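You operate a simulated robot arm through the tools that you are given. There is no shell and no other tool.

Carry out the task below with a simulated robot arm. There is one attempt and no reset: what you move stays moved.

Task
Sand the cedar block fresh and put it in the wool drawer.
Fine: sand it in its holder till the dull film is gone; the sanding block goes back; shut the drawer. Where these are worked on the way, their far stop is far enough and under half their travel is too little: wool drawer. What is to be rubbed or washed off counts as gone when no trace of it is left.
Where things are to end (x, y in the base frame): cedar block within 60 mm of [1120, 590].
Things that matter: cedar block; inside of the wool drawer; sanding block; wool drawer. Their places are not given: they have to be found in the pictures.

It is judged by the outcome, as a careful person would: the job done as asked, and still so three seconds after it is handed in. It fails if anything else is knocked over, pushed out of place, dropped, spilled or broken.

Robot
A 6-joint arm with a two-finger gripper, fixed in place. Base frame: the origin is at the foot of the arm, x ahead of it, y to its left, z up. Readings come in mm, degrees, newtons and seconds.
Its first joint turns from -166.0 to 166.0 degrees. Payload 3.43 kg.
The tool frame sits at the grasp point between the pads (the TCP): z along the fingers, y along the line on which they close. The tips reach 20 mm beyond it. The gripper opens to 190 mm. The gripper's body begins 248 mm behind the TCP.
Orientation is that of the tool frame in the base frame, as a unit quaternion [x, y, z, w]. With the fingers straight down and closing along the base's y, the tool's x points along the base's -x, its y along +y and its z along -z.

Tools
- The arm moves only by the tool play_rows. Its argument "commands" is a list of rows, each an object of numbers (a shift or turn left out is 0, a gripper value left out holds the last): "x", "y", "z": the shift along the tool's x, y, z in mm; "ax", "ay", "az": the turn, a rotation vector about the tool's x, y, z in rad; "grip": the closure in counts, from 0 (fully open) to 255 (shut). In form: [{"x": .., "y": .., "z": .., "ax": .., "ay": .., "az": .., "grip": ..}, ...]. A call has 1 to 20 rows; each row is the pose to reach, as a shift and turn from the pose commanded when the call began, along the tool's axes at that moment. Rows are played at 5 a second. More than 50 mm and 8.6 degrees between two rows, or a gripper value outside its range, and nothing of the call is played. Where a pose cannot be reached the arm comes as near as it can. A force on the tool above 40 N (or 10 N above the force at the start of the call, whichever is more), or a blocked arm, ends the call early, and 0.2 s more pass. Each finger travels about 45 mm/s and halts on what it meets, pressing with about 26 N; the grip force reading is that of the motor and also rises with nothing between the fingers. The clock runs only during rows and for 0.2 s after the last one: add rows that repeat a pose to give the fingers time. The reply holds the time, the measured pose of the TCP, the force on the tool along the base axes, the opening and the grip force, in the units named above and with some noise, with the torque about the TCP (base axes, N m) and any sound that the robot's microphone picked up.
- Cameras (640 x 400 px; columns grow to the right, rows downward): "scene" is fixed at [400.8, 500.1, 1484.6]; the picture's right is [-0.50, -0.87, 0.00], its down [-0.71, 0.41, -0.57] and it looks along [0.49, -0.28, -0.82] (base axes); focal length 346 px, centre (320, 200). "wrist" rides on the gripper at [70, -8, -288] in the tool frame; the picture's right is [0.12, 0.99, 0.00], its down [-0.96, 0.12, -0.25] and it looks along [-0.25, 0.03, 0.97] (tool axes); focal length 261 px, centre (320, 200).
- camera(camera): a new picture of that camera. No time passes.
- lift_body(by): slides the trunk up (or, below 0, down) by that many mm; the arm rides with it, the base frame stays. It gives what a move gives, with no picture.
- pixel_to_xyz(camera, pixels): for up to 12 pixels [column, row] of the newest picture of that camera ("zoom" is the newest enlarged one), the place [x, y, z] in the base frame of the surface seen there, good to about 2 mm. No time passes.
- enlarge(camera, box): a new picture of the part [left, top, right, bottom] of that camera's present view, enlarged. No time passes.
- sign_off(): hands the job in; it is judged then, once.

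Open the gripper and draw the arm clear of the work before you hand the job in, unless the task says otherwise.

The tools are called after "Call:" as name(argument=value, ...) on one line, values as JSON. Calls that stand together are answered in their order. play_rows: Moves the arm, as the interface text tells. Its arguments: {"type":"object","properties":{"commands":{"type":"array","items":{"type":"object","properties":{"x":{"type":"number"},"y":{"type":"number"},"z":{"type":"number"},"ax":{"type":"number"},"ay":{"type":"number"},"az":{"type":"number"},"grip":{"type":"number"}}}}},"required":["commands"]} The other tools are called the same way: lift_body (by) slides the trunk up or down; camera (camera) takes a picture; pixel_to_xyz (camera, pixels) gives the place of the surface under pixels of a picture; enlarge (camera, box) takes an enlarged picture of a part of a camera's view; sign_off () hands the job in.

At the start:

```text
t: 0.0
tool_pos: [662.9, 379.6, 1178.6]
orientation: [-0.001, 1.0, 0.001, 0.001]
wrist_force: [0.1, -0.9, 0.7]
ft_torque: [0.01, 0.0, 0.03]
opening: 190.0
finger_force: 0.0
trunk travel left (down, up): [-125.0, 115.0]
```

scene: 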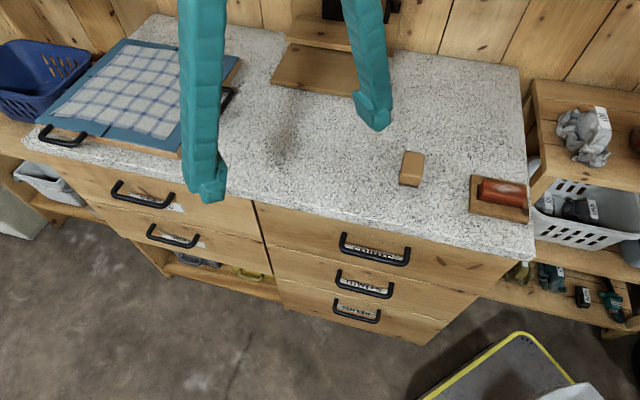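
wrist: 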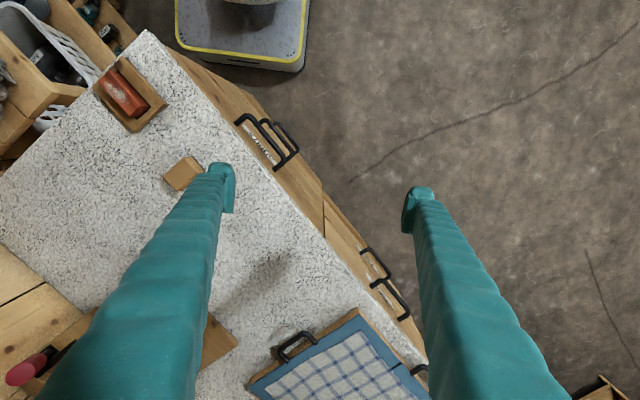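

The pictures show a counter with drawers, a sanding block (brown, about [412,168]?) and a tray with a reddish block at about [500,198]. I take enlarged pictures to tell which is which and to read the drawer labels.

Call:
enlarge(camera="scene", box=[380, 130, 540, 230])

Call:
enlarge(camera="scene", box=[320, 220, 430, 330])

Call:
enlarge(camera="scene", box=[90, 160, 250, 290])

Call:
enlarge(camera="scene", box=[260, 0, 420, 120])

```text
4.00 times, centred on (460, 180) of scene
```

zoom: 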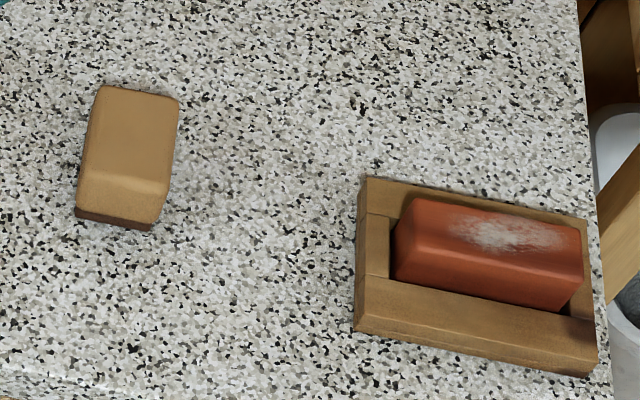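

```text
3.64 times, centred on (375, 275) of scene
```

zoom: 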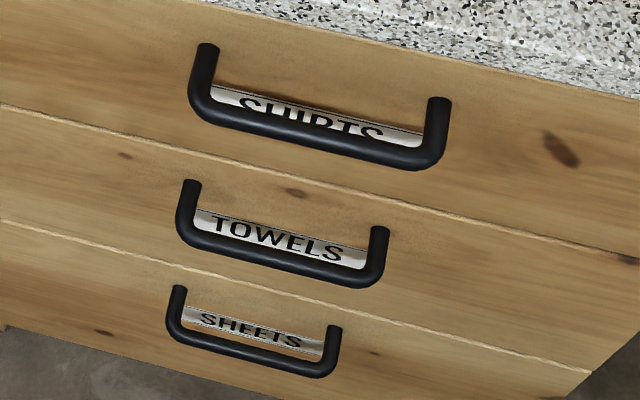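

```text
3.08 times, centred on (170, 225) of scene
```

zoom: 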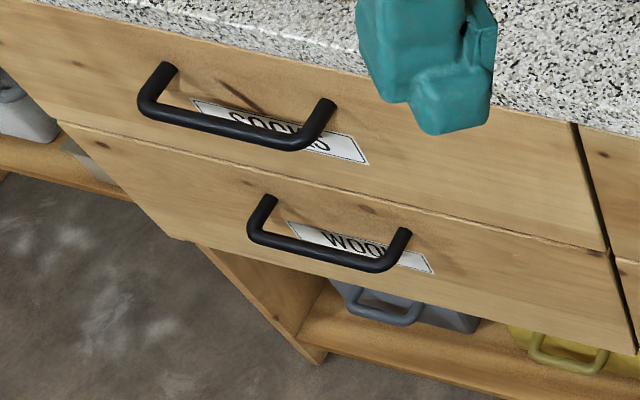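

```text
3.33 times, centred on (340, 60) of scene
```

zoom: 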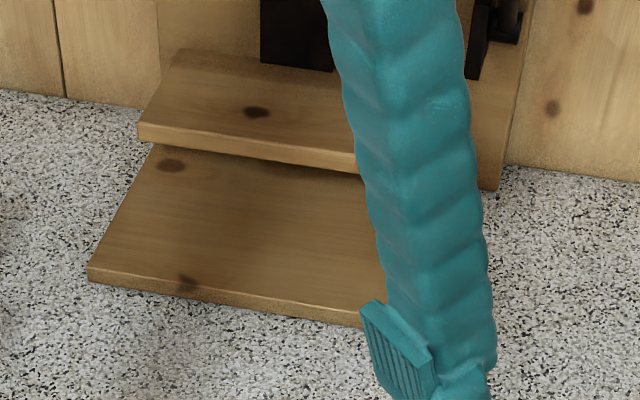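

The cedar block is the reddish one in the holder, with a whitish film; the sanding block lies at about [412,168]; the WOOL drawer is the lower one on the left, handle around [173,236]. I measure these points.

Call:
pixel_to_xyz(camera="scene", pixels=[[405, 152], [424, 155], [419, 181], [400, 178], [412, 165], [400, 184], [418, 187], [430, 187], [471, 176], [526, 184], [528, 222], [469, 212]])

Call:
pixel_to_xyz(camera="scene", pixels=[[485, 181], [525, 187], [521, 198], [480, 192], [505, 188], [478, 200], [522, 207], [153, 239], [170, 244], [192, 245], [157, 227], [200, 237]])

Call:
pixel_to_xyz(camera="scene", pixels=[[112, 192], [140, 204], [165, 207], [118, 180], [173, 196], [255, 205], [270, 275], [105, 190], [180, 258], [530, 258], [30, 145], [250, 198]])

Call:
pixel_to_xyz(camera="scene", pixels=[[350, 250], [405, 265], [340, 280], [390, 295], [335, 310], [378, 320], [60, 140], [40, 118], [180, 153], [120, 45], [232, 95], [100, 90]])

```text
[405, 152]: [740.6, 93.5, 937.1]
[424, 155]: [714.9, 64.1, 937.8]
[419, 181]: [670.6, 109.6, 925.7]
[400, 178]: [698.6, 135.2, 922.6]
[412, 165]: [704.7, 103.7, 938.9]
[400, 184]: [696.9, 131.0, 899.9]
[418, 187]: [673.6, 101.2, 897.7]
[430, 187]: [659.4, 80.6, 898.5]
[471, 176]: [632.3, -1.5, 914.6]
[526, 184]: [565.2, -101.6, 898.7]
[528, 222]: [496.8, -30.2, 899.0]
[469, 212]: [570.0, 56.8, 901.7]
```

```text
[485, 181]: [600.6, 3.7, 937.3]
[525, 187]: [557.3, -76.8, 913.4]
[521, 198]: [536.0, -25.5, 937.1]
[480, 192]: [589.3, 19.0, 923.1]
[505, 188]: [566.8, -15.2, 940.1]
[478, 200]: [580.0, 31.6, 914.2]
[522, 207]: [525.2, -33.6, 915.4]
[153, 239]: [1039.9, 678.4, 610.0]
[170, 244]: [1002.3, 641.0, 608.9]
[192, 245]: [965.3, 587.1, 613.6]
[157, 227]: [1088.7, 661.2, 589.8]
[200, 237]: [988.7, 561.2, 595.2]
```

```text
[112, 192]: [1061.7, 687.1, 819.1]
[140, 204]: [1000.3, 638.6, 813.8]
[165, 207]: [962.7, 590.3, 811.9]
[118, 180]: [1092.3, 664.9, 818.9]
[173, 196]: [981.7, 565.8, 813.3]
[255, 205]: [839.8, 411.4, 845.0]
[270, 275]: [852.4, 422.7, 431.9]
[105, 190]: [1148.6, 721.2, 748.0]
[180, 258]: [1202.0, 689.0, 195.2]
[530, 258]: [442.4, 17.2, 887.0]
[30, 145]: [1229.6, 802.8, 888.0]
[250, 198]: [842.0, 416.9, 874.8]
```

```text
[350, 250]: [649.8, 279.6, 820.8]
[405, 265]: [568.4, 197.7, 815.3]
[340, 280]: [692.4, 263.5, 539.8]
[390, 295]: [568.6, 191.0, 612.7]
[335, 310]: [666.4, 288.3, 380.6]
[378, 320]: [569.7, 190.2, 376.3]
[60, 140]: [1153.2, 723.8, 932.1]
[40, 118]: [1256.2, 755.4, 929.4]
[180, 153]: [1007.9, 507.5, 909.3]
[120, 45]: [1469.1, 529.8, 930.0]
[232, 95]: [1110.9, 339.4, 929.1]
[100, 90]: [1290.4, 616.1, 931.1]
```

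Counter top is at z≈899 and the drawer fronts face direction (-0.707, 0.707). I enlarge the wool drawer handle more tightly for exact geometry.

Call:
enlarge(camera="scene", box=[130, 205, 230, 275])

Call:
pixel_to_xyz(camera="scene", pixels=[[262, 241], [262, 246], [271, 273], [120, 200], [113, 195], [120, 210], [150, 235], [133, 222], [210, 258], [245, 266], [250, 330], [60, 300]])

```text
5.71 times, centred on (180, 240) of scene
```

zoom: 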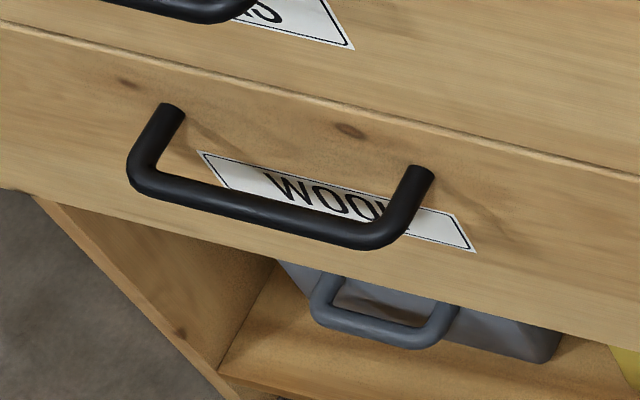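

```text
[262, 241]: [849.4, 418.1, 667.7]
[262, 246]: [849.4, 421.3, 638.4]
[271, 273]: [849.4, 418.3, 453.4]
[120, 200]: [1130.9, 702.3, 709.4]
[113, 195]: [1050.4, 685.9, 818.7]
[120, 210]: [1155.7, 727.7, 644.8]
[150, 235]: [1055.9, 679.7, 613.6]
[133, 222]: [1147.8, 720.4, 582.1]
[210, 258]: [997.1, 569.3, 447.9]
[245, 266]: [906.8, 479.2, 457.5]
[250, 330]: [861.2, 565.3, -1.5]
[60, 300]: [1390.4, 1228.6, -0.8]
```

Call:
pixel_to_xyz(camera="zoom", pixels=[[172, 108], [140, 165], [145, 185], [200, 200], [270, 214], [340, 230], [385, 232], [410, 195], [425, 170], [270, 205], [270, 223], [340, 150]])

Call:
pixel_to_xyz(camera="zoom", pixels=[[20, 30], [10, 25], [600, 168], [600, 175], [600, 160], [5, 187], [560, 325], [640, 340], [350, 130], [400, 125], [250, 85], [330, 245]])

```text
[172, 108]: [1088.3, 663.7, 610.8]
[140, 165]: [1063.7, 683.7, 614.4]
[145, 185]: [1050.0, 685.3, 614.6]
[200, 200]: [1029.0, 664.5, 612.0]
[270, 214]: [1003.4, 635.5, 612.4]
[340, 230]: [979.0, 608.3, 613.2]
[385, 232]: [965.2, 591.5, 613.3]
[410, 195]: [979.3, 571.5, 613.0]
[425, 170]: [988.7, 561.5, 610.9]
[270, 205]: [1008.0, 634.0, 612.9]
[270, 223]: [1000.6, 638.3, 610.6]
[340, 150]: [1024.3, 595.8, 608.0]
```

```text
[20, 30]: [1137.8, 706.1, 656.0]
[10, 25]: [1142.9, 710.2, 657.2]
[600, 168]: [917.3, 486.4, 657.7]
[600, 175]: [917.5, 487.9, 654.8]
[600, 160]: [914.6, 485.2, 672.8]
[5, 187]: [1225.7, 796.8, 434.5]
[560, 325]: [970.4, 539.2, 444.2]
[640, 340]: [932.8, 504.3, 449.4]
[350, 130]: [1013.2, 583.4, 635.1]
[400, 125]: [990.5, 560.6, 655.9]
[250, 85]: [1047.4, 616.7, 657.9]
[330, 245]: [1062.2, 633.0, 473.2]
```

Wool drawer front spans z≈450–656, its handle bar is at about (1005,635,606). Now I enlarge the sanding block and the holder for precise dimensions.

Call:
enlarge(camera="scene", box=[460, 165, 540, 230])

Call:
enlarge(camera="wrist", box=[80, 40, 240, 200])

Call:
camera(camera="wrist")

```text
6.15 times, centred on (500, 198) of scene
```

zoom: 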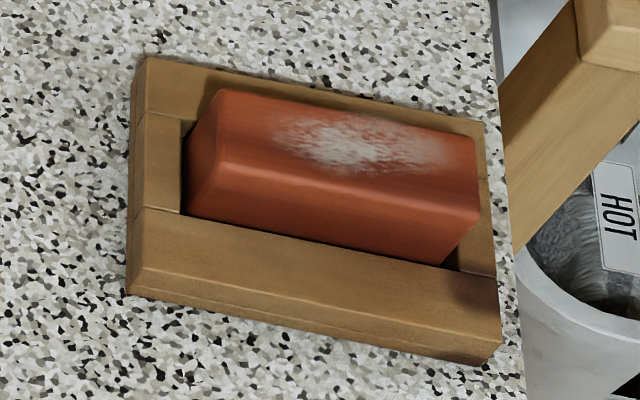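

```text
2.50 times, centred on (160, 120) of wrist
```

zoom: 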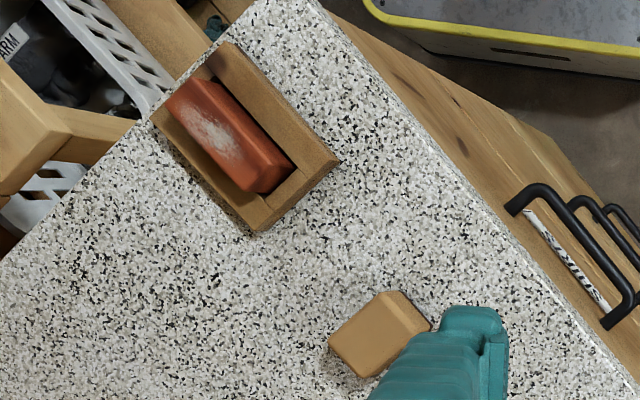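

```text
taken
```

wrist: 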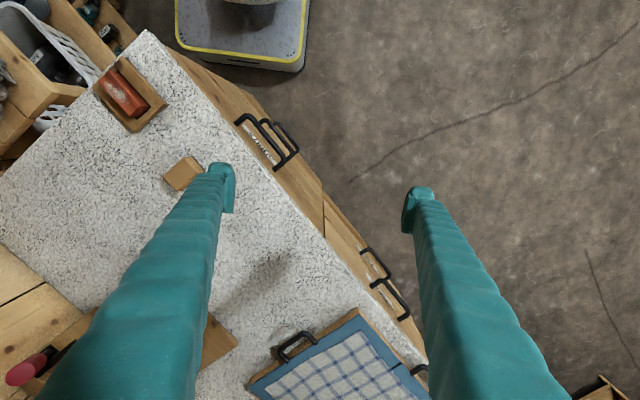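

The film is a whitish patch on the middle/right of the cedar block's top (zoom [350,145]). I move above the sanding block at height, turning the tool 45° so the pads close along the counter front direction, then look with the wrist camera.

Call:
play_rows(commands=[{"x": -6, "y": -40, "az": 0.12}, {"x": -12, "y": -80, "az": 0.24}, {"x": -18, "y": -120, "az": 0.36}, {"x": -24, "y": -160, "az": 0.48}, {"x": -30, "y": -200, "az": 0.6}, {"x": -34, "y": -240, "az": 0.7}, {"x": -40, "y": -280, "az": 0.785}, {"x": -40, "y": -280, "az": 0.785}])

Call:
camera(camera="wrist")

Call:
camera(camera="scene")

```text
t: 1.8
tool_pos: [701.2, 101.4, 1178.7]
orientation: [0.383, 0.924, 0.0, 0.001]
wrist_force: [-0.6, -0.4, 0.5]
ft_torque: [-0.01, 0.0, 0.02]
opening: 190.1
finger_force: 0.0
trunk travel left (down, up): [-125.0, 115.0]
```

```text
taken
```

wrist: 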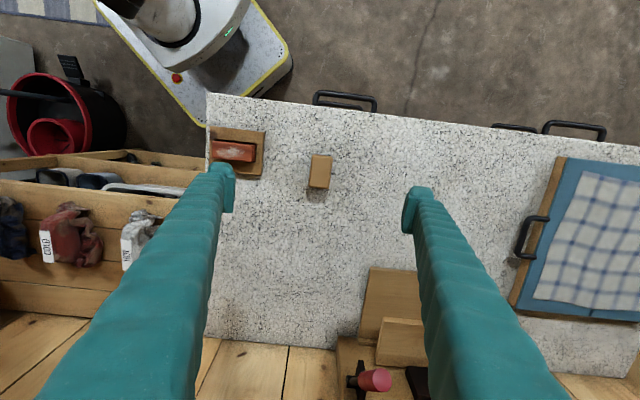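

```text
taken
```

scene: 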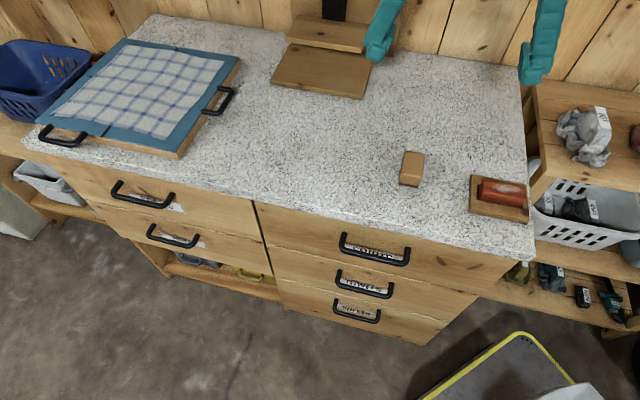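

The tool is right above the sanding block (wrist picture [320,170]). I enlarge both the block and the holder from this view.

Call:
enlarge(camera="wrist", box=[280, 140, 360, 210])

Call:
pixel_to_xyz(camera="wrist", pixels=[[312, 155], [331, 156], [329, 186], [310, 185], [321, 170], [309, 190], [328, 192]])

Call:
enlarge(camera="wrist", box=[200, 115, 280, 185])

```text
5.71 times, centred on (320, 175) of wrist
```

zoom: 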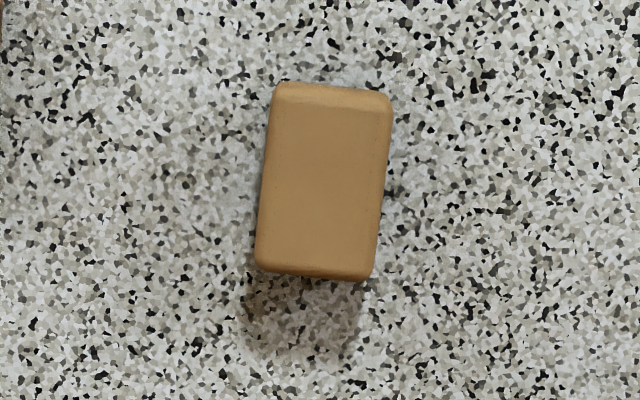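

```text
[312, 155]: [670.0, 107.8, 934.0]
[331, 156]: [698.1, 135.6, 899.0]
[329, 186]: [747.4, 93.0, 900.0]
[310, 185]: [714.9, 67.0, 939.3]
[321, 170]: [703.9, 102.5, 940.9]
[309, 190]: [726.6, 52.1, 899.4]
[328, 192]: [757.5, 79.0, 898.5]
```

```text
5.71 times, centred on (240, 150) of wrist
```

zoom: 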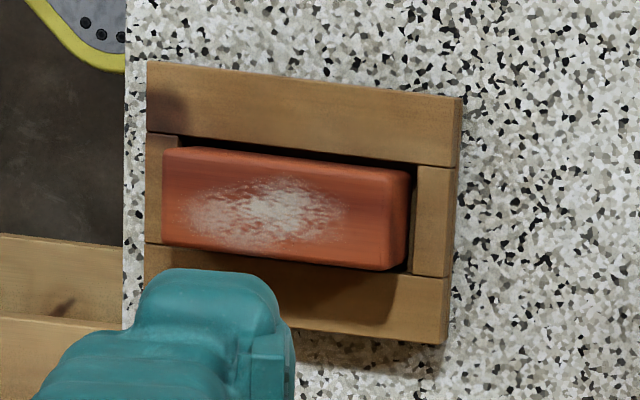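

The film covers roughly zoom [180–345, 180–245] on the cedar top. I measure the cedar block and holder corners here.

Call:
pixel_to_xyz(camera="zoom", pixels=[[170, 155], [400, 175], [385, 262], [170, 240], [260, 210], [190, 205], [340, 205], [260, 185], [260, 238], [300, 100], [430, 220], [155, 180]])

Call:
pixel_to_xyz(camera="zoom", pixels=[[152, 68], [455, 105], [442, 335], [150, 130], [455, 165], [415, 275], [300, 290], [408, 165], [385, 155], [388, 268], [400, 240], [130, 200]])

```text
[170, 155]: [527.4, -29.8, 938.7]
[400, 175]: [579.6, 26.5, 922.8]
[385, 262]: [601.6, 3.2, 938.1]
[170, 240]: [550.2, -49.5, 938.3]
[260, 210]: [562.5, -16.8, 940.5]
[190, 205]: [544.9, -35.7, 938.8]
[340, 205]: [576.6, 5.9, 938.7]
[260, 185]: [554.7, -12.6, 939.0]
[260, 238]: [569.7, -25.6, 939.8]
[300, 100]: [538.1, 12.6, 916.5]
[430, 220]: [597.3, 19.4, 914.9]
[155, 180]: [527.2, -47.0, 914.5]
```

```text
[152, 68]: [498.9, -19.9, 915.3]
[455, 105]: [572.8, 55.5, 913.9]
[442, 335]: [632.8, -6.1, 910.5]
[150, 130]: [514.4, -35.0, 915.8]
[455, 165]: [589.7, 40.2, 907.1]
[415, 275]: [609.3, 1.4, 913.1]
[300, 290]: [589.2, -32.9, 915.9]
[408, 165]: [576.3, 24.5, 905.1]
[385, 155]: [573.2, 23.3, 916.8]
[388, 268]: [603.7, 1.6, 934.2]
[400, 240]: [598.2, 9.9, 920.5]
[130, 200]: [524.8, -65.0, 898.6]
```

I re-enlarge the sanding block and measure its top corners.

Call:
enlarge(camera="wrist", box=[300, 150, 340, 190])

Call:
pixel_to_xyz(camera="zoom", pixels=[[250, 200], [320, 200], [230, 120], [320, 180], [250, 300], [390, 300]])

```text
10.00 times, centred on (320, 170) of wrist
```

zoom: 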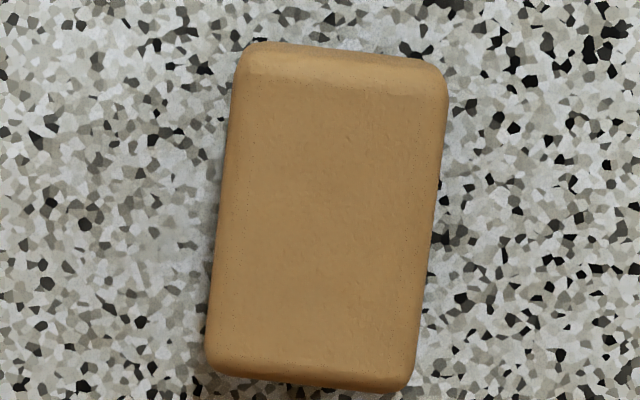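

```text
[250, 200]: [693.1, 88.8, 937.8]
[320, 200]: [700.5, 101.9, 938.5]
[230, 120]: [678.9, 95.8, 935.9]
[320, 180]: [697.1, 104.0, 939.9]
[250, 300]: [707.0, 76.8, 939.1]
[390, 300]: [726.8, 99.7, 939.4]
```

Sanding block: about 42 × 64 × 40 mm, centre about (705,101), long axis along the tool's x. I partly close the gripper and descend to z≈985, then check.

Call:
play_rows(commands=[{"x": -1, "y": 1, "z": 20, "grip": 130}, {"x": -3, "y": 2.4, "z": 45, "grip": 130}, {"x": -3, "y": 2.4, "z": 75, "grip": 130}, {"x": -3, "y": 2.4, "z": 105, "grip": 130}, {"x": -3, "y": 2.4, "z": 135, "grip": 130}, {"x": -3, "y": 2.4, "z": 160, "grip": 130}, {"x": -3, "y": 2.4, "z": 180, "grip": 130}, {"x": -3, "y": 2.4, "z": 193, "grip": 130}, {"x": -3, "y": 2.4, "z": 193, "grip": 130}])

Call:
camera(camera="wrist")

Call:
camera(camera="scene")

```text
t: 3.8
tool_pos: [705.8, 100.7, 984.8]
orientation: [0.382, 0.924, 0.0, 0.0]
wrist_force: [0.2, 0.0, 0.6]
ft_torque: [0.0, 0.01, -0.01]
opening: 93.2
finger_force: 0.1
trunk travel left (down, up): [-125.0, 115.0]
```

```text
taken
```

wrist: 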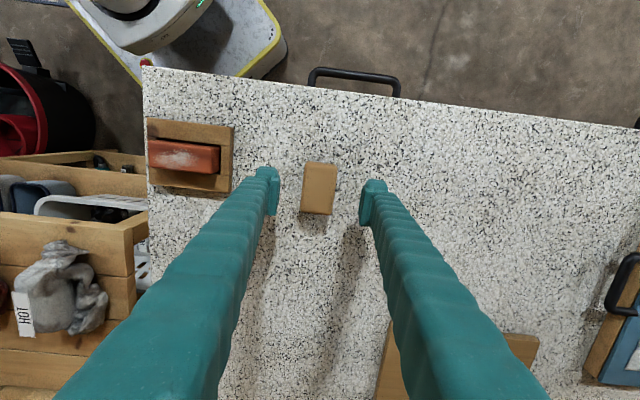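

```text
taken
```

scene: 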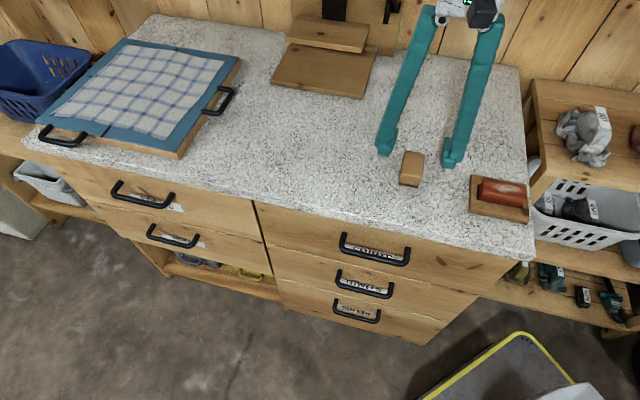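

The block sits centred between the fingers (wrist [319,188]). I measure its top corners from this closer view for a precise grasp.

Call:
enlarge(camera="wrist", box=[280, 150, 360, 230])

Call:
pixel_to_xyz(camera="wrist", pixels=[[307, 167], [336, 168], [331, 211], [302, 209], [319, 188], [303, 188], [334, 188]])

```text
5.00 times, centred on (320, 190) of wrist
```

zoom: 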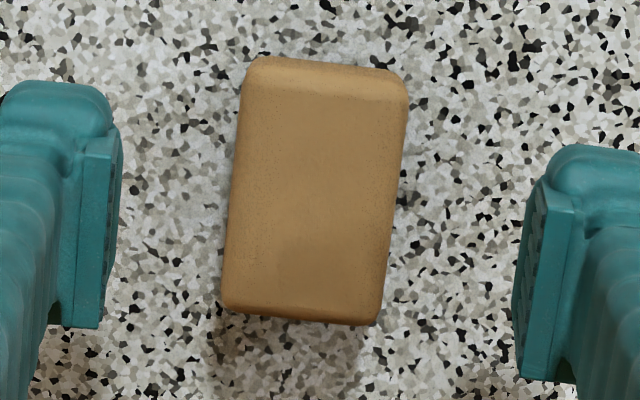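

```text
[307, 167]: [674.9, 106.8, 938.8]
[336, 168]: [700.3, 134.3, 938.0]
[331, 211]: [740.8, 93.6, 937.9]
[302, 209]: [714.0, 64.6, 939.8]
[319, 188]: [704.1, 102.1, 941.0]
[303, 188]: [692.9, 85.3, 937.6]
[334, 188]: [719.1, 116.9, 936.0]
```

The block centre is within 2 mm of the tool. I descend to z≈930 (tips 11 mm above the counter) and close.

Call:
play_rows(commands=[{"z": 20, "grip": 130}, {"z": 40, "grip": 130}, {"z": 50, "grip": 130}, {"z": 55, "grip": 130}, {"z": 55, "grip": 160}, {"z": 55, "grip": 190}, {"z": 55, "grip": 210}, {"z": 55, "grip": 215}, {"z": 55, "grip": 215}, {"z": 55, "grip": 215}])

Call:
camera(camera="wrist")

```text
t: 6.0
tool_pos: [708.2, 99.5, 930.4]
orientation: [0.382, 0.924, 0.0, 0.0]
wrist_force: [0.3, 0.1, 0.4]
ft_torque: [-0.01, 0.0, -0.03]
opening: 42.6
finger_force: 26.7
trunk travel left (down, up): [-125.0, 115.0]
```

```text
taken
```

wrist: 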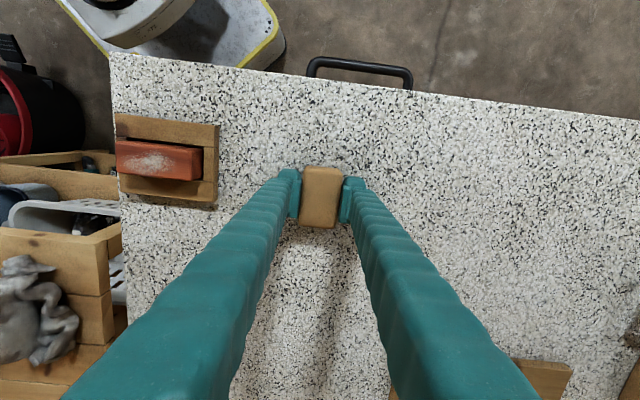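

Gripped at 42.6 mm opening. I lift and carry it over the cedar block (u −183, n +22), staying at z≈1010.

Call:
play_rows(commands=[{"z": -20, "grip": 215}, {"z": -50}, {"z": -80}, {"x": 4, "y": -35, "z": -80}, {"x": 9, "y": -75, "z": -80}, {"x": 14, "y": -115, "z": -80}, {"x": 19, "y": -155, "z": -80}, {"x": 22, "y": -183, "z": -80}, {"x": 22, "y": -183, "z": -80}])

Call:
camera(camera="wrist")

Call:
camera(camera="scene")

```text
t: 8.0
tool_pos: [561.1, -14.6, 1011.4]
orientation: [0.384, 0.924, -0.001, 0.0]
wrist_force: [0.9, -0.3, -1.2]
ft_torque: [-0.02, 0.01, 0.02]
opening: 42.7
finger_force: 26.0
trunk travel left (down, up): [-125.0, 115.0]
```

```text
taken
```

wrist: 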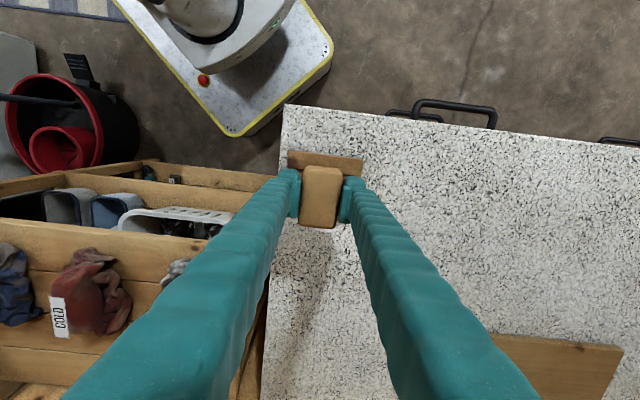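

```text
taken
```

scene: 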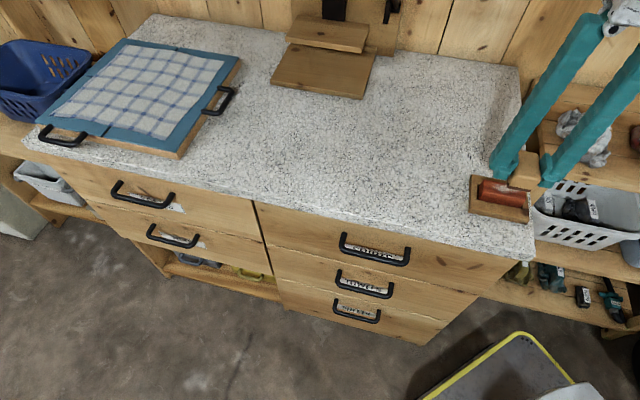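

The sanding block is right over the film at (561,-15). I descend slowly to near contact (expected TCP z≈971).

Call:
play_rows(commands=[{"z": 15}, {"z": 28}, {"z": 34}, {"z": 37}, {"z": 37}])

Call:
enlarge(camera="scene", box=[450, 130, 570, 230])

```text
t: 9.2
tool_pos: [561.1, -14.1, 973.6]
orientation: [0.382, 0.924, 0.0, 0.0]
wrist_force: [0.0, -0.2, -1.0]
ft_torque: [0.02, 0.01, -0.02]
opening: 42.9
finger_force: 25.9
trunk travel left (down, up): [-125.0, 115.0]
```

```text
4.00 times, centred on (510, 180) of scene
```

zoom: 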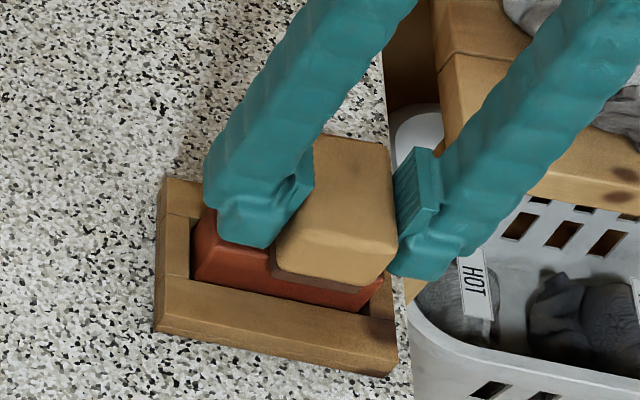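

Almost on the surface (z 973.6, force ~1 N). I step down 1 mm at a time to find contact.

Call:
play_rows(commands=[{"z": 1}, {"z": 2}, {"z": 2}])

```text
t: 10.0
tool_pos: [562.8, -14.4, 971.6]
orientation: [0.382, 0.924, 0.0, 0.0]
wrist_force: [0.0, -0.1, -1.1]
ft_torque: [-0.02, 0.01, 0.0]
opening: 42.9
finger_force: 26.2
trunk travel left (down, up): [-125.0, 115.0]
```

No contact yet; I continue down in small steps.

Call:
play_rows(commands=[{"z": 1}, {"z": 1}])

Call:
play_rows(commands=[{"z": 1}, {"z": 1}])

```text
t: 10.6
tool_pos: [560.1, -14.9, 969.8]
orientation: [0.383, 0.924, 0.0, 0.0]
wrist_force: [0.2, -0.2, -0.3]
ft_torque: [-0.01, 0.02, 0.01]
opening: 42.6
finger_force: 26.2
trunk travel left (down, up): [-125.0, 115.0]
```

```text
t: 11.2
tool_pos: [561.9, -14.5, 968.9]
orientation: [0.382, 0.924, 0.0, 0.0]
wrist_force: [0.1, -0.2, -0.2]
ft_torque: [0.04, 0.02, 0.01]
opening: 42.5
finger_force: 26.2
trunk travel left (down, up): [-125.0, 115.0]
```

Call:
play_rows(commands=[{"z": 0.7}, {"z": 0.7}])

Call:
play_rows(commands=[{"z": 0.7}, {"z": 0.7}])

Call:
play_rows(commands=[{"z": 0.7}, {"z": 0.7}])

```text
t: 11.8
tool_pos: [560.4, -13.8, 968.9]
orientation: [0.382, 0.924, 0.0, 0.001]
wrist_force: [1.0, -2.0, 11.1]
ft_torque: [-0.08, 0.0, -0.02]
opening: 42.9
finger_force: 25.8
trunk travel left (down, up): [-125.0, 115.0]
```

```text
t: 12.4
tool_pos: [560.3, -14.0, 968.8]
orientation: [0.383, 0.924, 0.001, 0.002]
wrist_force: [1.2, -1.2, 25.5]
ft_torque: [-0.07, -0.1, -0.02]
opening: 42.5
finger_force: 25.3
trunk travel left (down, up): [-125.0, 115.0]
```

```text
t: 13.0
tool_pos: [561.8, -13.1, 967.2]
orientation: [0.382, 0.924, 0.001, 0.0]
wrist_force: [3.6, -1.0, 24.6]
ft_torque: [-0.03, -0.1, 0.01]
opening: 42.9
finger_force: 26.0
trunk travel left (down, up): [-125.0, 115.0]
```

Contact at about z 968.5; pressing force is now 25 N, a bit high. I ease off 0.8 mm and start rubbing along the cedar block.

Call:
play_rows(commands=[{"z": -0.8}, {"z": -0.8, "y": 6}, {"z": -0.8, "y": 12}, {"z": -0.8, "y": 18}, {"z": -0.8, "y": 12}, {"z": -0.8, "y": 6}, {"z": -0.8, "y": 0}, {"z": -0.8, "y": -6}, {"z": -0.8, "y": -12}, {"z": -0.8, "y": -18}, {"z": -0.8, "y": -12}, {"z": -0.8, "y": -6}, {"z": -0.8, "y": 0}])

Call:
enlarge(camera="scene", box=[450, 130, 570, 230])

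```text
t: 15.8
tool_pos: [563.2, -14.8, 969.5]
orientation: [0.383, 0.924, 0.0, 0.0]
wrist_force: [-0.5, 0.5, -0.7]
ft_torque: [0.02, -0.05, -0.03]
opening: 42.7
finger_force: 26.0
trunk travel left (down, up): [-125.0, 115.0]
```

```text
4.00 times, centred on (510, 180) of scene
```

zoom: 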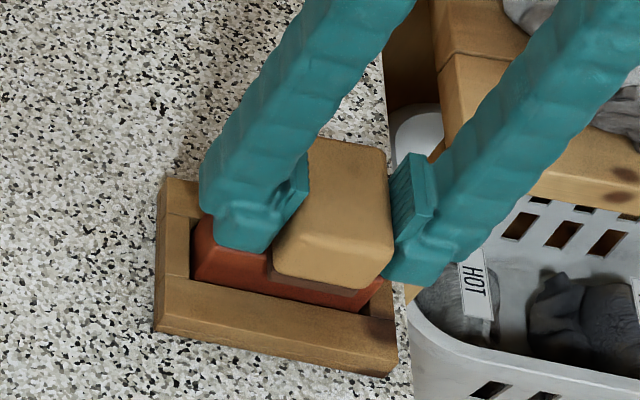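

The contact was lost (force about −0.7 N) because the block slid up a little in the fingers. I press down again in 0.4 mm steps.

Call:
play_rows(commands=[{"z": 0.4}, {"z": 0.4}])

```text
t: 16.4
tool_pos: [561.3, -14.4, 968.1]
orientation: [0.382, 0.924, 0.0, 0.0]
wrist_force: [0.2, -0.1, 0.0]
ft_torque: [-0.03, 0.0, -0.02]
opening: 42.7
finger_force: 26.1
trunk travel left (down, up): [-125.0, 115.0]
```

Call:
play_rows(commands=[{"z": 0.4}, {"z": 0.4}])

```text
t: 17.0
tool_pos: [559.9, -14.6, 968.0]
orientation: [0.383, 0.924, 0.0, -0.001]
wrist_force: [-0.5, 0.5, 4.2]
ft_torque: [0.07, 0.08, -0.01]
opening: 42.7
finger_force: 25.9
trunk travel left (down, up): [-125.0, 115.0]
```

Now 4 N contact. I add 0.3 mm and rub back and forth along the length.

Call:
play_rows(commands=[{"z": 0.3}, {"z": 0.3, "y": 6}, {"z": 0.3, "y": 12}, {"z": 0.3, "y": 18}, {"z": 0.3, "y": 12}, {"z": 0.3, "y": 6}, {"z": 0.3, "y": 0}, {"z": 0.3, "y": -6}, {"z": 0.3, "y": -12}, {"z": 0.3, "y": -18}, {"z": 0.3, "y": -12}, {"z": 0.3, "y": -6}, {"z": 0.3, "y": 0}])

Call:
enlarge(camera="scene", box=[450, 130, 570, 230])

```text
t: 19.8
tool_pos: [560.9, -14.2, 967.8]
orientation: [0.382, 0.924, 0.0, -0.001]
wrist_force: [-0.7, -0.6, 2.2]
ft_torque: [-0.04, 0.01, -0.01]
opening: 42.7
finger_force: 25.6
trunk travel left (down, up): [-125.0, 115.0]
```

```text
4.00 times, centred on (510, 180) of scene
```

zoom: 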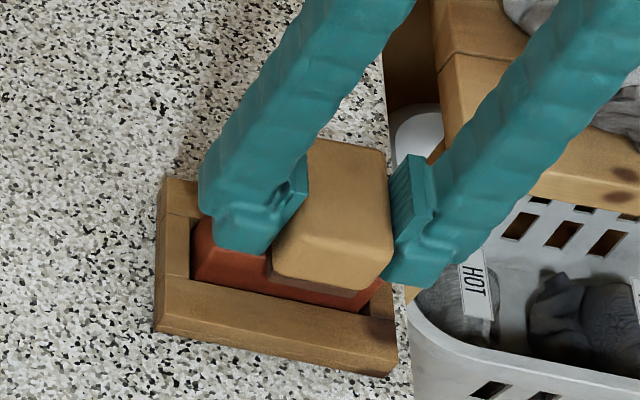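

Force has dropped to 2 N. I press 0.5 mm more and rub longer.

Call:
play_rows(commands=[{"z": 0.5}, {"z": 0.5, "y": 9}, {"z": 0.5, "y": 18}, {"z": 0.5, "y": 9}, {"z": 0.5, "y": 0}, {"z": 0.5, "y": -9}, {"z": 0.5, "y": -18}, {"z": 0.5, "y": -9}, {"z": 0.5, "y": 0}, {"z": 0.5, "y": 9}, {"z": 0.5, "y": 18}, {"z": 0.5, "y": 9}, {"z": 0.5, "y": 0}, {"z": 0.5, "y": -9}, {"z": 0.5, "y": -18}, {"z": 0.5, "y": -9}, {"z": 0.5, "y": 0}])

```text
t: 23.4
tool_pos: [561.7, -14.9, 966.8]
orientation: [0.383, 0.924, 0.0, 0.001]
wrist_force: [-5.8, -8.5, 22.9]
ft_torque: [-0.13, 0.13, -0.03]
opening: 42.6
finger_force: 26.3
trunk travel left (down, up): [-125.0, 115.0]
```

Now pressing at 23 N with 10 N of friction, so it rubs properly. I do another pass at slightly lower pressure and then lift to look.

Call:
play_rows(commands=[{"z": -0.2}, {"z": -0.2, "y": 9}, {"z": -0.2, "y": 18}, {"z": -0.2, "y": 9}, {"z": -0.2, "y": 0}, {"z": -0.2, "y": -9}, {"z": -0.2, "y": -18}, {"z": -0.2, "y": -9}, {"z": -0.2, "y": 0}, {"z": -0.2, "y": 9}, {"z": -0.2, "y": 18}, {"z": -0.2, "y": 9}, {"z": -0.2, "y": 0}])

Call:
enlarge(camera="scene", box=[450, 130, 570, 230])

```text
t: 26.2
tool_pos: [562.3, -12.7, 967.0]
orientation: [0.381, 0.924, 0.001, -0.001]
wrist_force: [2.7, 2.6, 10.6]
ft_torque: [0.15, -0.06, 0.02]
opening: 42.8
finger_force: 26.6
trunk travel left (down, up): [-125.0, 115.0]
```

```text
4.00 times, centred on (510, 180) of scene
```

zoom: 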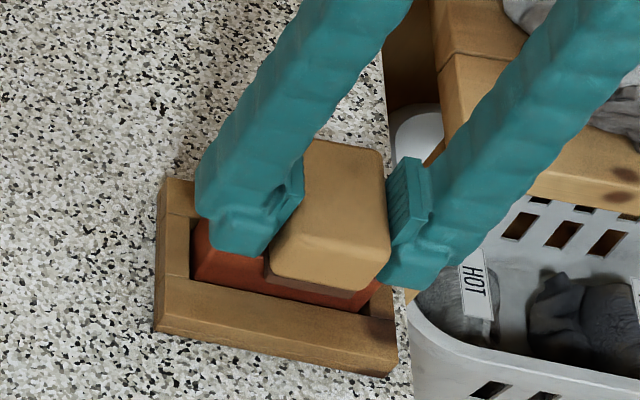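

I lift 40 mm and move aside along +u so that the cedar's top can be seen.

Call:
play_rows(commands=[{"z": -15}, {"z": -40}, {"z": -45, "y": 30}, {"z": -45, "y": 70}, {"z": -45, "y": 110}, {"z": -45, "y": 130}, {"z": -45, "y": 130}])

Call:
enlarge(camera="scene", box=[460, 165, 540, 230])

Call:
camera(camera="wrist")

```text
t: 27.8
tool_pos: [653.0, 76.9, 1011.5]
orientation: [0.383, 0.924, 0.0, 0.0]
wrist_force: [-0.2, -0.2, 0.4]
ft_torque: [-0.01, -0.01, -0.04]
opening: 42.6
finger_force: 26.2
trunk travel left (down, up): [-125.0, 115.0]
```

```text
6.15 times, centred on (500, 198) of scene
```

zoom: 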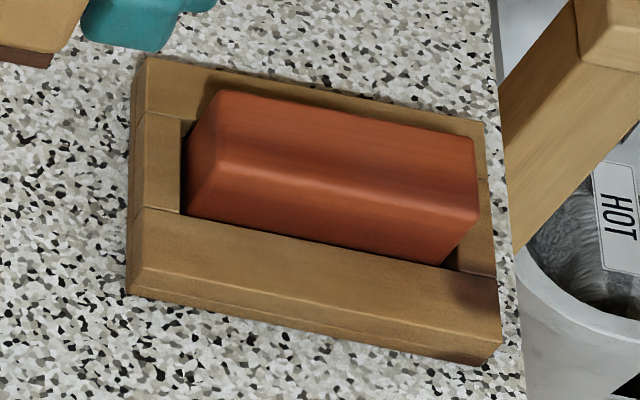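

```text
taken
```

wrist: 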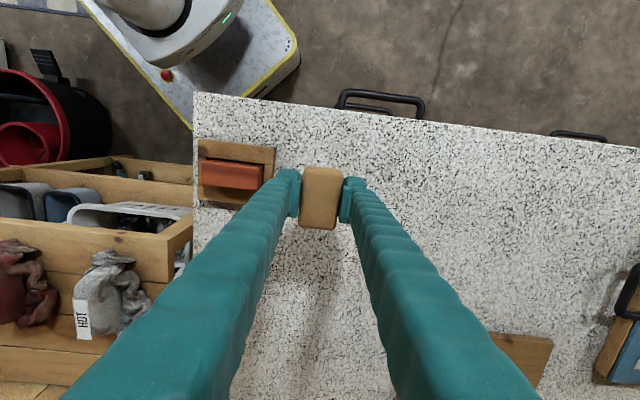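

The white film seems gone. I check closely in the wrist view for any remaining trace.

Call:
enlarge(camera="wrist", box=[190, 140, 280, 205])

Call:
enlarge(camera="scene", box=[478, 172, 526, 212])

```text
6.15 times, centred on (235, 172) of wrist
```

zoom: 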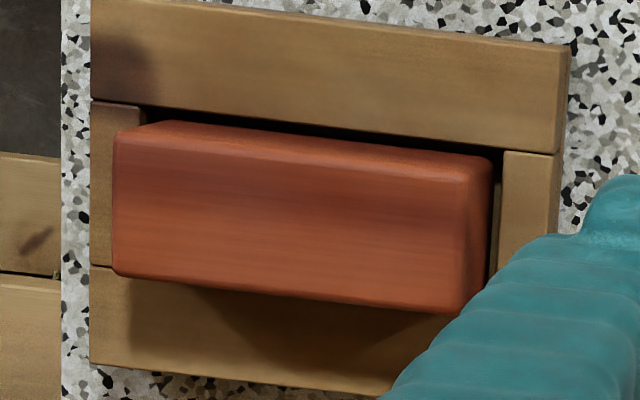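

```text
10.00 times, centred on (502, 192) of scene
```

zoom: 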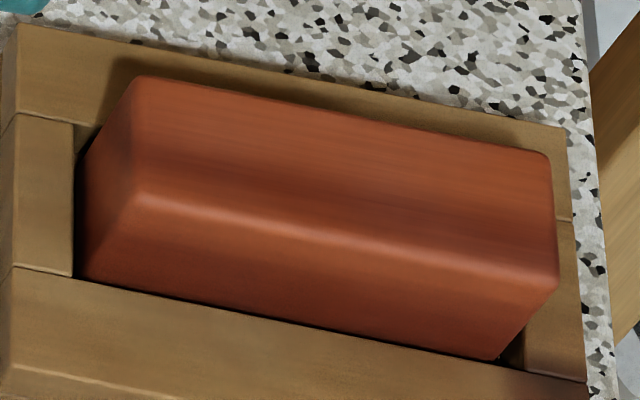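

No trace of the film is left in either view. Now I return the sanding block to its original spot (708,99.5): move there at height, then descend to z≈931.

Call:
play_rows(commands=[{"y": 25, "x": -10}, {"y": 45, "x": -19}, {"y": 55, "x": -23}, {"y": 55, "x": -23, "z": 30}, {"y": 55, "x": -23, "z": 60}, {"y": 55, "x": -23, "z": 75}, {"y": 55, "x": -23, "z": 80}, {"y": 55, "x": -23, "z": 80}])

Call:
enlarge(camera="scene", box=[370, 120, 470, 210])

```text
t: 29.6
tool_pos: [709.4, 99.1, 931.4]
orientation: [0.383, 0.924, 0.0, 0.0]
wrist_force: [-0.5, 1.6, -0.8]
ft_torque: [0.01, 0.03, 0.0]
opening: 42.7
finger_force: 25.7
trunk travel left (down, up): [-125.0, 115.0]
```

```text
4.44 times, centred on (420, 165) of scene
```

zoom: 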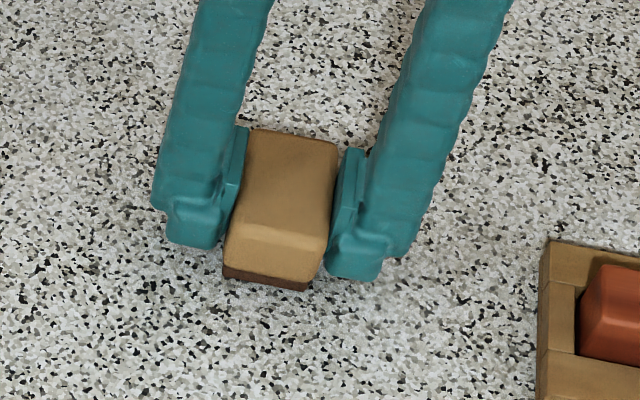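

Call:
play_rows(commands=[{"z": 1}, {"z": 2}, {"z": 3}, {"z": 3}])

```text
t: 30.6
tool_pos: [708.1, 99.7, 928.4]
orientation: [0.383, 0.924, 0.0, 0.0]
wrist_force: [0.3, -0.2, -0.3]
ft_torque: [0.01, 0.01, -0.01]
opening: 42.7
finger_force: 26.3
trunk travel left (down, up): [-125.0, 115.0]
```

No contact yet at z 928.4; I keep lowering gently.

Call:
play_rows(commands=[{"z": 0.7}, {"z": 1.2}, {"z": 1.2}])

```text
t: 31.4
tool_pos: [708.7, 100.5, 927.5]
orientation: [0.383, 0.924, -0.001, 0.001]
wrist_force: [0.9, 0.2, -1.2]
ft_torque: [0.02, -0.01, 0.03]
opening: 42.8
finger_force: 25.9
trunk travel left (down, up): [-125.0, 115.0]
```

Call:
play_rows(commands=[{"z": 0.5}, {"z": 0.8}, {"z": 0.8}])

```text
t: 32.2
tool_pos: [709.2, 101.0, 927.1]
orientation: [0.383, 0.924, 0.0, 0.0]
wrist_force: [0.8, 0.7, 2.9]
ft_torque: [0.07, 0.07, -0.04]
opening: 42.6
finger_force: 26.1
trunk travel left (down, up): [-125.0, 115.0]
```

Contact (2.9 N). The block rests on the counter, so I open the gripper and rise straight up.

Call:
play_rows(commands=[{"grip": 190}, {"grip": 170}, {"grip": 150}, {"grip": 130}, {"grip": 130}, {"z": -15, "grip": 130}, {"z": -40}, {"z": -75}, {"z": -115}, {"z": -155}, {"z": -190}, {"z": -190}])

Call:
camera(camera="scene")

Call:
camera(camera="wrist")

```text
t: 34.8
tool_pos: [708.4, 101.6, 1116.5]
orientation: [0.382, 0.924, -0.001, -0.001]
wrist_force: [0.4, 0.0, -0.3]
ft_torque: [0.0, -0.01, -0.01]
opening: 93.1
finger_force: 0.1
trunk travel left (down, up): [-125.0, 115.0]
```

```text
taken
```

scene: 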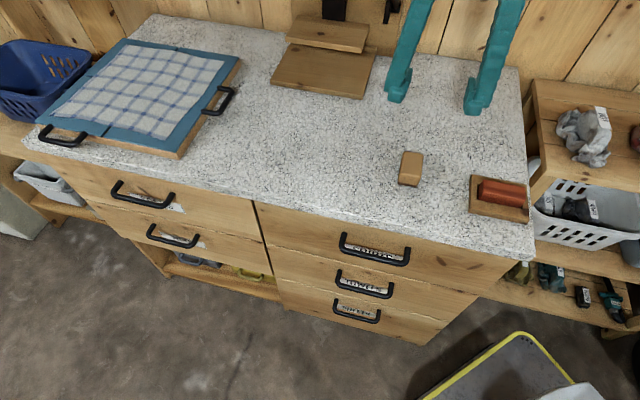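

```text
taken
```

wrist: 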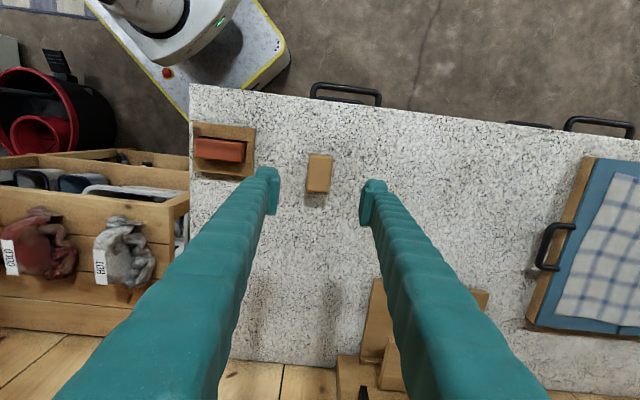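

The sanding block is back in place (scene [411,167]). Next the drawer: I look at where the robot's own base column is, and at the drawer, to plan the reach.

Call:
pixel_to_xyz(camera="wrist", pixels=[[210, 15], [160, 20], [165, 73], [240, 60], [130, 30], [285, 50], [200, 60], [228, 8]])

Call:
pixel_to_xyz(camera="scene", pixels=[[520, 340], [500, 390], [570, 395], [600, 390], [430, 395], [560, 370], [600, 100], [560, 200], [60, 140], [48, 130], [82, 138], [165, 152]])

```text
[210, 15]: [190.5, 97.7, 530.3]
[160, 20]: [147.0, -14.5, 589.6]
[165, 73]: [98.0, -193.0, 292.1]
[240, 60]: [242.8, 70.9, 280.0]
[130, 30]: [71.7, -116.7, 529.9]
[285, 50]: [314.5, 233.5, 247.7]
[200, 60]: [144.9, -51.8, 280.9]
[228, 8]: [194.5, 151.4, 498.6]
```

```text
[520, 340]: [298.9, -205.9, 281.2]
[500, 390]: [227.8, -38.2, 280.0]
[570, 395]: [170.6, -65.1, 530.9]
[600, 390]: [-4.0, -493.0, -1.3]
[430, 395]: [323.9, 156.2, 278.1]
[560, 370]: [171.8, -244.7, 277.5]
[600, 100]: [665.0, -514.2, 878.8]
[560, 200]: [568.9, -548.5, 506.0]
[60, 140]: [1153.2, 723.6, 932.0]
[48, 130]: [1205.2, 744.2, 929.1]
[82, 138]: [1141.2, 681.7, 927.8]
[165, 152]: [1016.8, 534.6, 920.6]
```

The base column is at the origin, so the handle (≈1187 mm away) needs a tilted tool. I first move out in front of the counter at height and yaw the tool so that its pads close across the handle bar direction.

Call:
play_rows(commands=[{"x": 26, "y": 15, "az": -0.131}, {"x": 52, "y": 30, "az": -0.262}, {"x": 78, "y": 45, "az": -0.393}, {"x": 103, "y": 60, "az": -0.524}, {"x": 129, "y": 75, "az": -0.655}, {"x": 155, "y": 90, "az": -0.785}, {"x": 180, "y": 104, "az": -0.916}, {"x": 206, "y": 119, "az": -1.047}, {"x": 232, "y": 134, "az": -1.178}, {"x": 258, "y": 149, "az": -1.309}, {"x": 284, "y": 164, "az": -1.44}, {"x": 309, "y": 178, "az": -1.571}, {"x": 309, "y": 178, "az": -1.571}])

Call:
camera(camera="scene")

Call:
camera(camera="wrist")

```text
t: 37.6
tool_pos: [613.6, 445.3, 1117.7]
orientation: [-0.383, 0.924, 0.0, 0.0]
wrist_force: [-0.2, 1.1, -0.5]
ft_torque: [0.0, 0.0, 0.01]
opening: 93.0
finger_force: 0.1
trunk travel left (down, up): [-125.0, 115.0]
```

```text
taken
```

scene: 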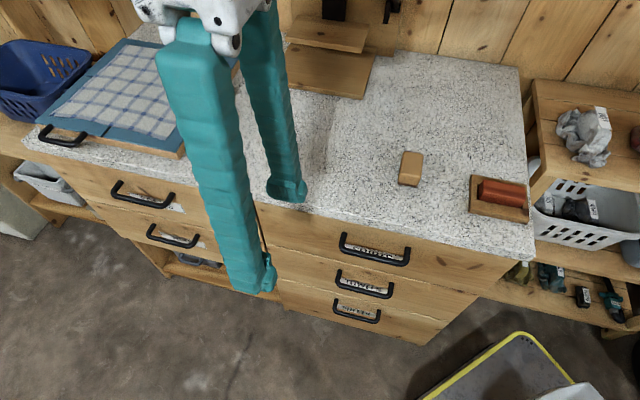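

```text
taken
```

wrist: 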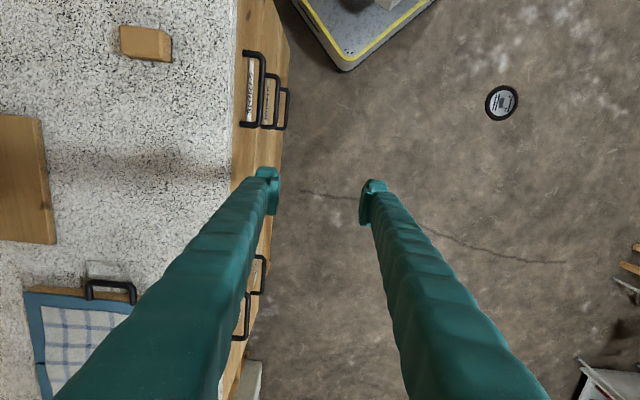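

Everything is clear. Now I tilt the tool (toward +u, into the front, and down) while moving to a via point in front of the left drawers, narrowing the gripper to about 38 mm.

Call:
play_rows(commands=[{"x": -25, "y": 2, "z": 33, "ax": 0.068, "ay": -0.082, "az": -0.024, "grip": 204}, {"x": -50, "y": 5, "z": 67, "ax": 0.136, "ay": -0.164, "az": -0.048}, {"x": -75, "y": 7, "z": 100, "ax": 0.204, "ay": -0.245, "az": -0.071}, {"x": -100, "y": 9, "z": 134, "ax": 0.2725, "ay": -0.327, "az": -0.095}, {"x": -126, "y": 12, "z": 168, "ax": 0.341, "ay": -0.409, "az": -0.119}, {"x": -151, "y": 14, "z": 201, "ax": 0.409, "ay": -0.4905, "az": -0.143}, {"x": -176, "y": 17, "z": 235, "ax": 0.477, "ay": -0.572, "az": -0.167}, {"x": -201, "y": 19, "z": 268, "ax": 0.545, "ay": -0.654, "az": -0.1905}, {"x": -201, "y": 19, "z": 268, "ax": 0.545, "ay": -0.654, "az": -0.1905}])

Call:
camera(camera="scene")

Call:
camera(camera="wrist")

```text
t: 39.6
tool_pos: [744.5, 600.7, 848.7]
orientation: [-0.432, 0.802, -0.122, 0.394]
wrist_force: [0.1, 0.0, 0.4]
ft_torque: [0.02, 0.02, -0.02]
opening: 37.7
finger_force: 0.1
trunk travel left (down, up): [-125.0, 115.0]
```

```text
taken
```

scene: 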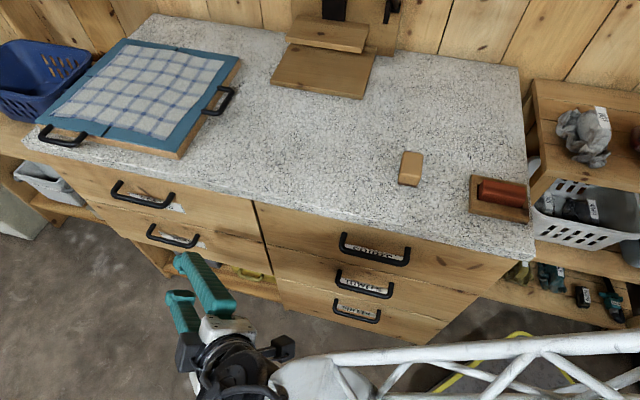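

```text
taken
```

wrist: 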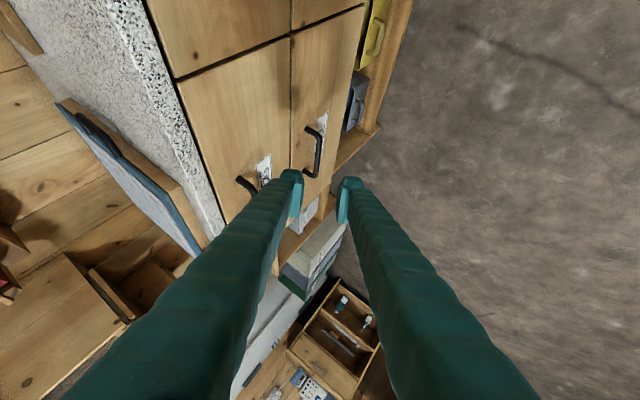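

Orientation is as planned. The wool handle is visible in the wrist view at about [315,150]; I measure it from here.

Call:
enlarge(camera="wrist", box=[270, 100, 370, 200])

Call:
pixel_to_xyz(camera="wrist", pixels=[[308, 128], [318, 135], [319, 145], [319, 155], [317, 165], [315, 173], [308, 176], [300, 150], [330, 180], [240, 182]])

```text
4.00 times, centred on (320, 150) of wrist
```

zoom: 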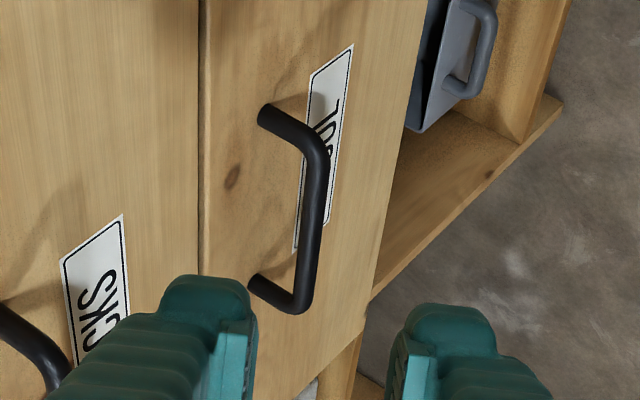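

```text
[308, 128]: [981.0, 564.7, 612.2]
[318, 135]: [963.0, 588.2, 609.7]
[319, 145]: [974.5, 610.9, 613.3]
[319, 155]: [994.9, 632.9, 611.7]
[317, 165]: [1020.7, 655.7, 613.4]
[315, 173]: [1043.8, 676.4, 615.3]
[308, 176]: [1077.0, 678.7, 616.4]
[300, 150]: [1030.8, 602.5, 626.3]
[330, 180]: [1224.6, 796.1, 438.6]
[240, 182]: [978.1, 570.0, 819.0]
```

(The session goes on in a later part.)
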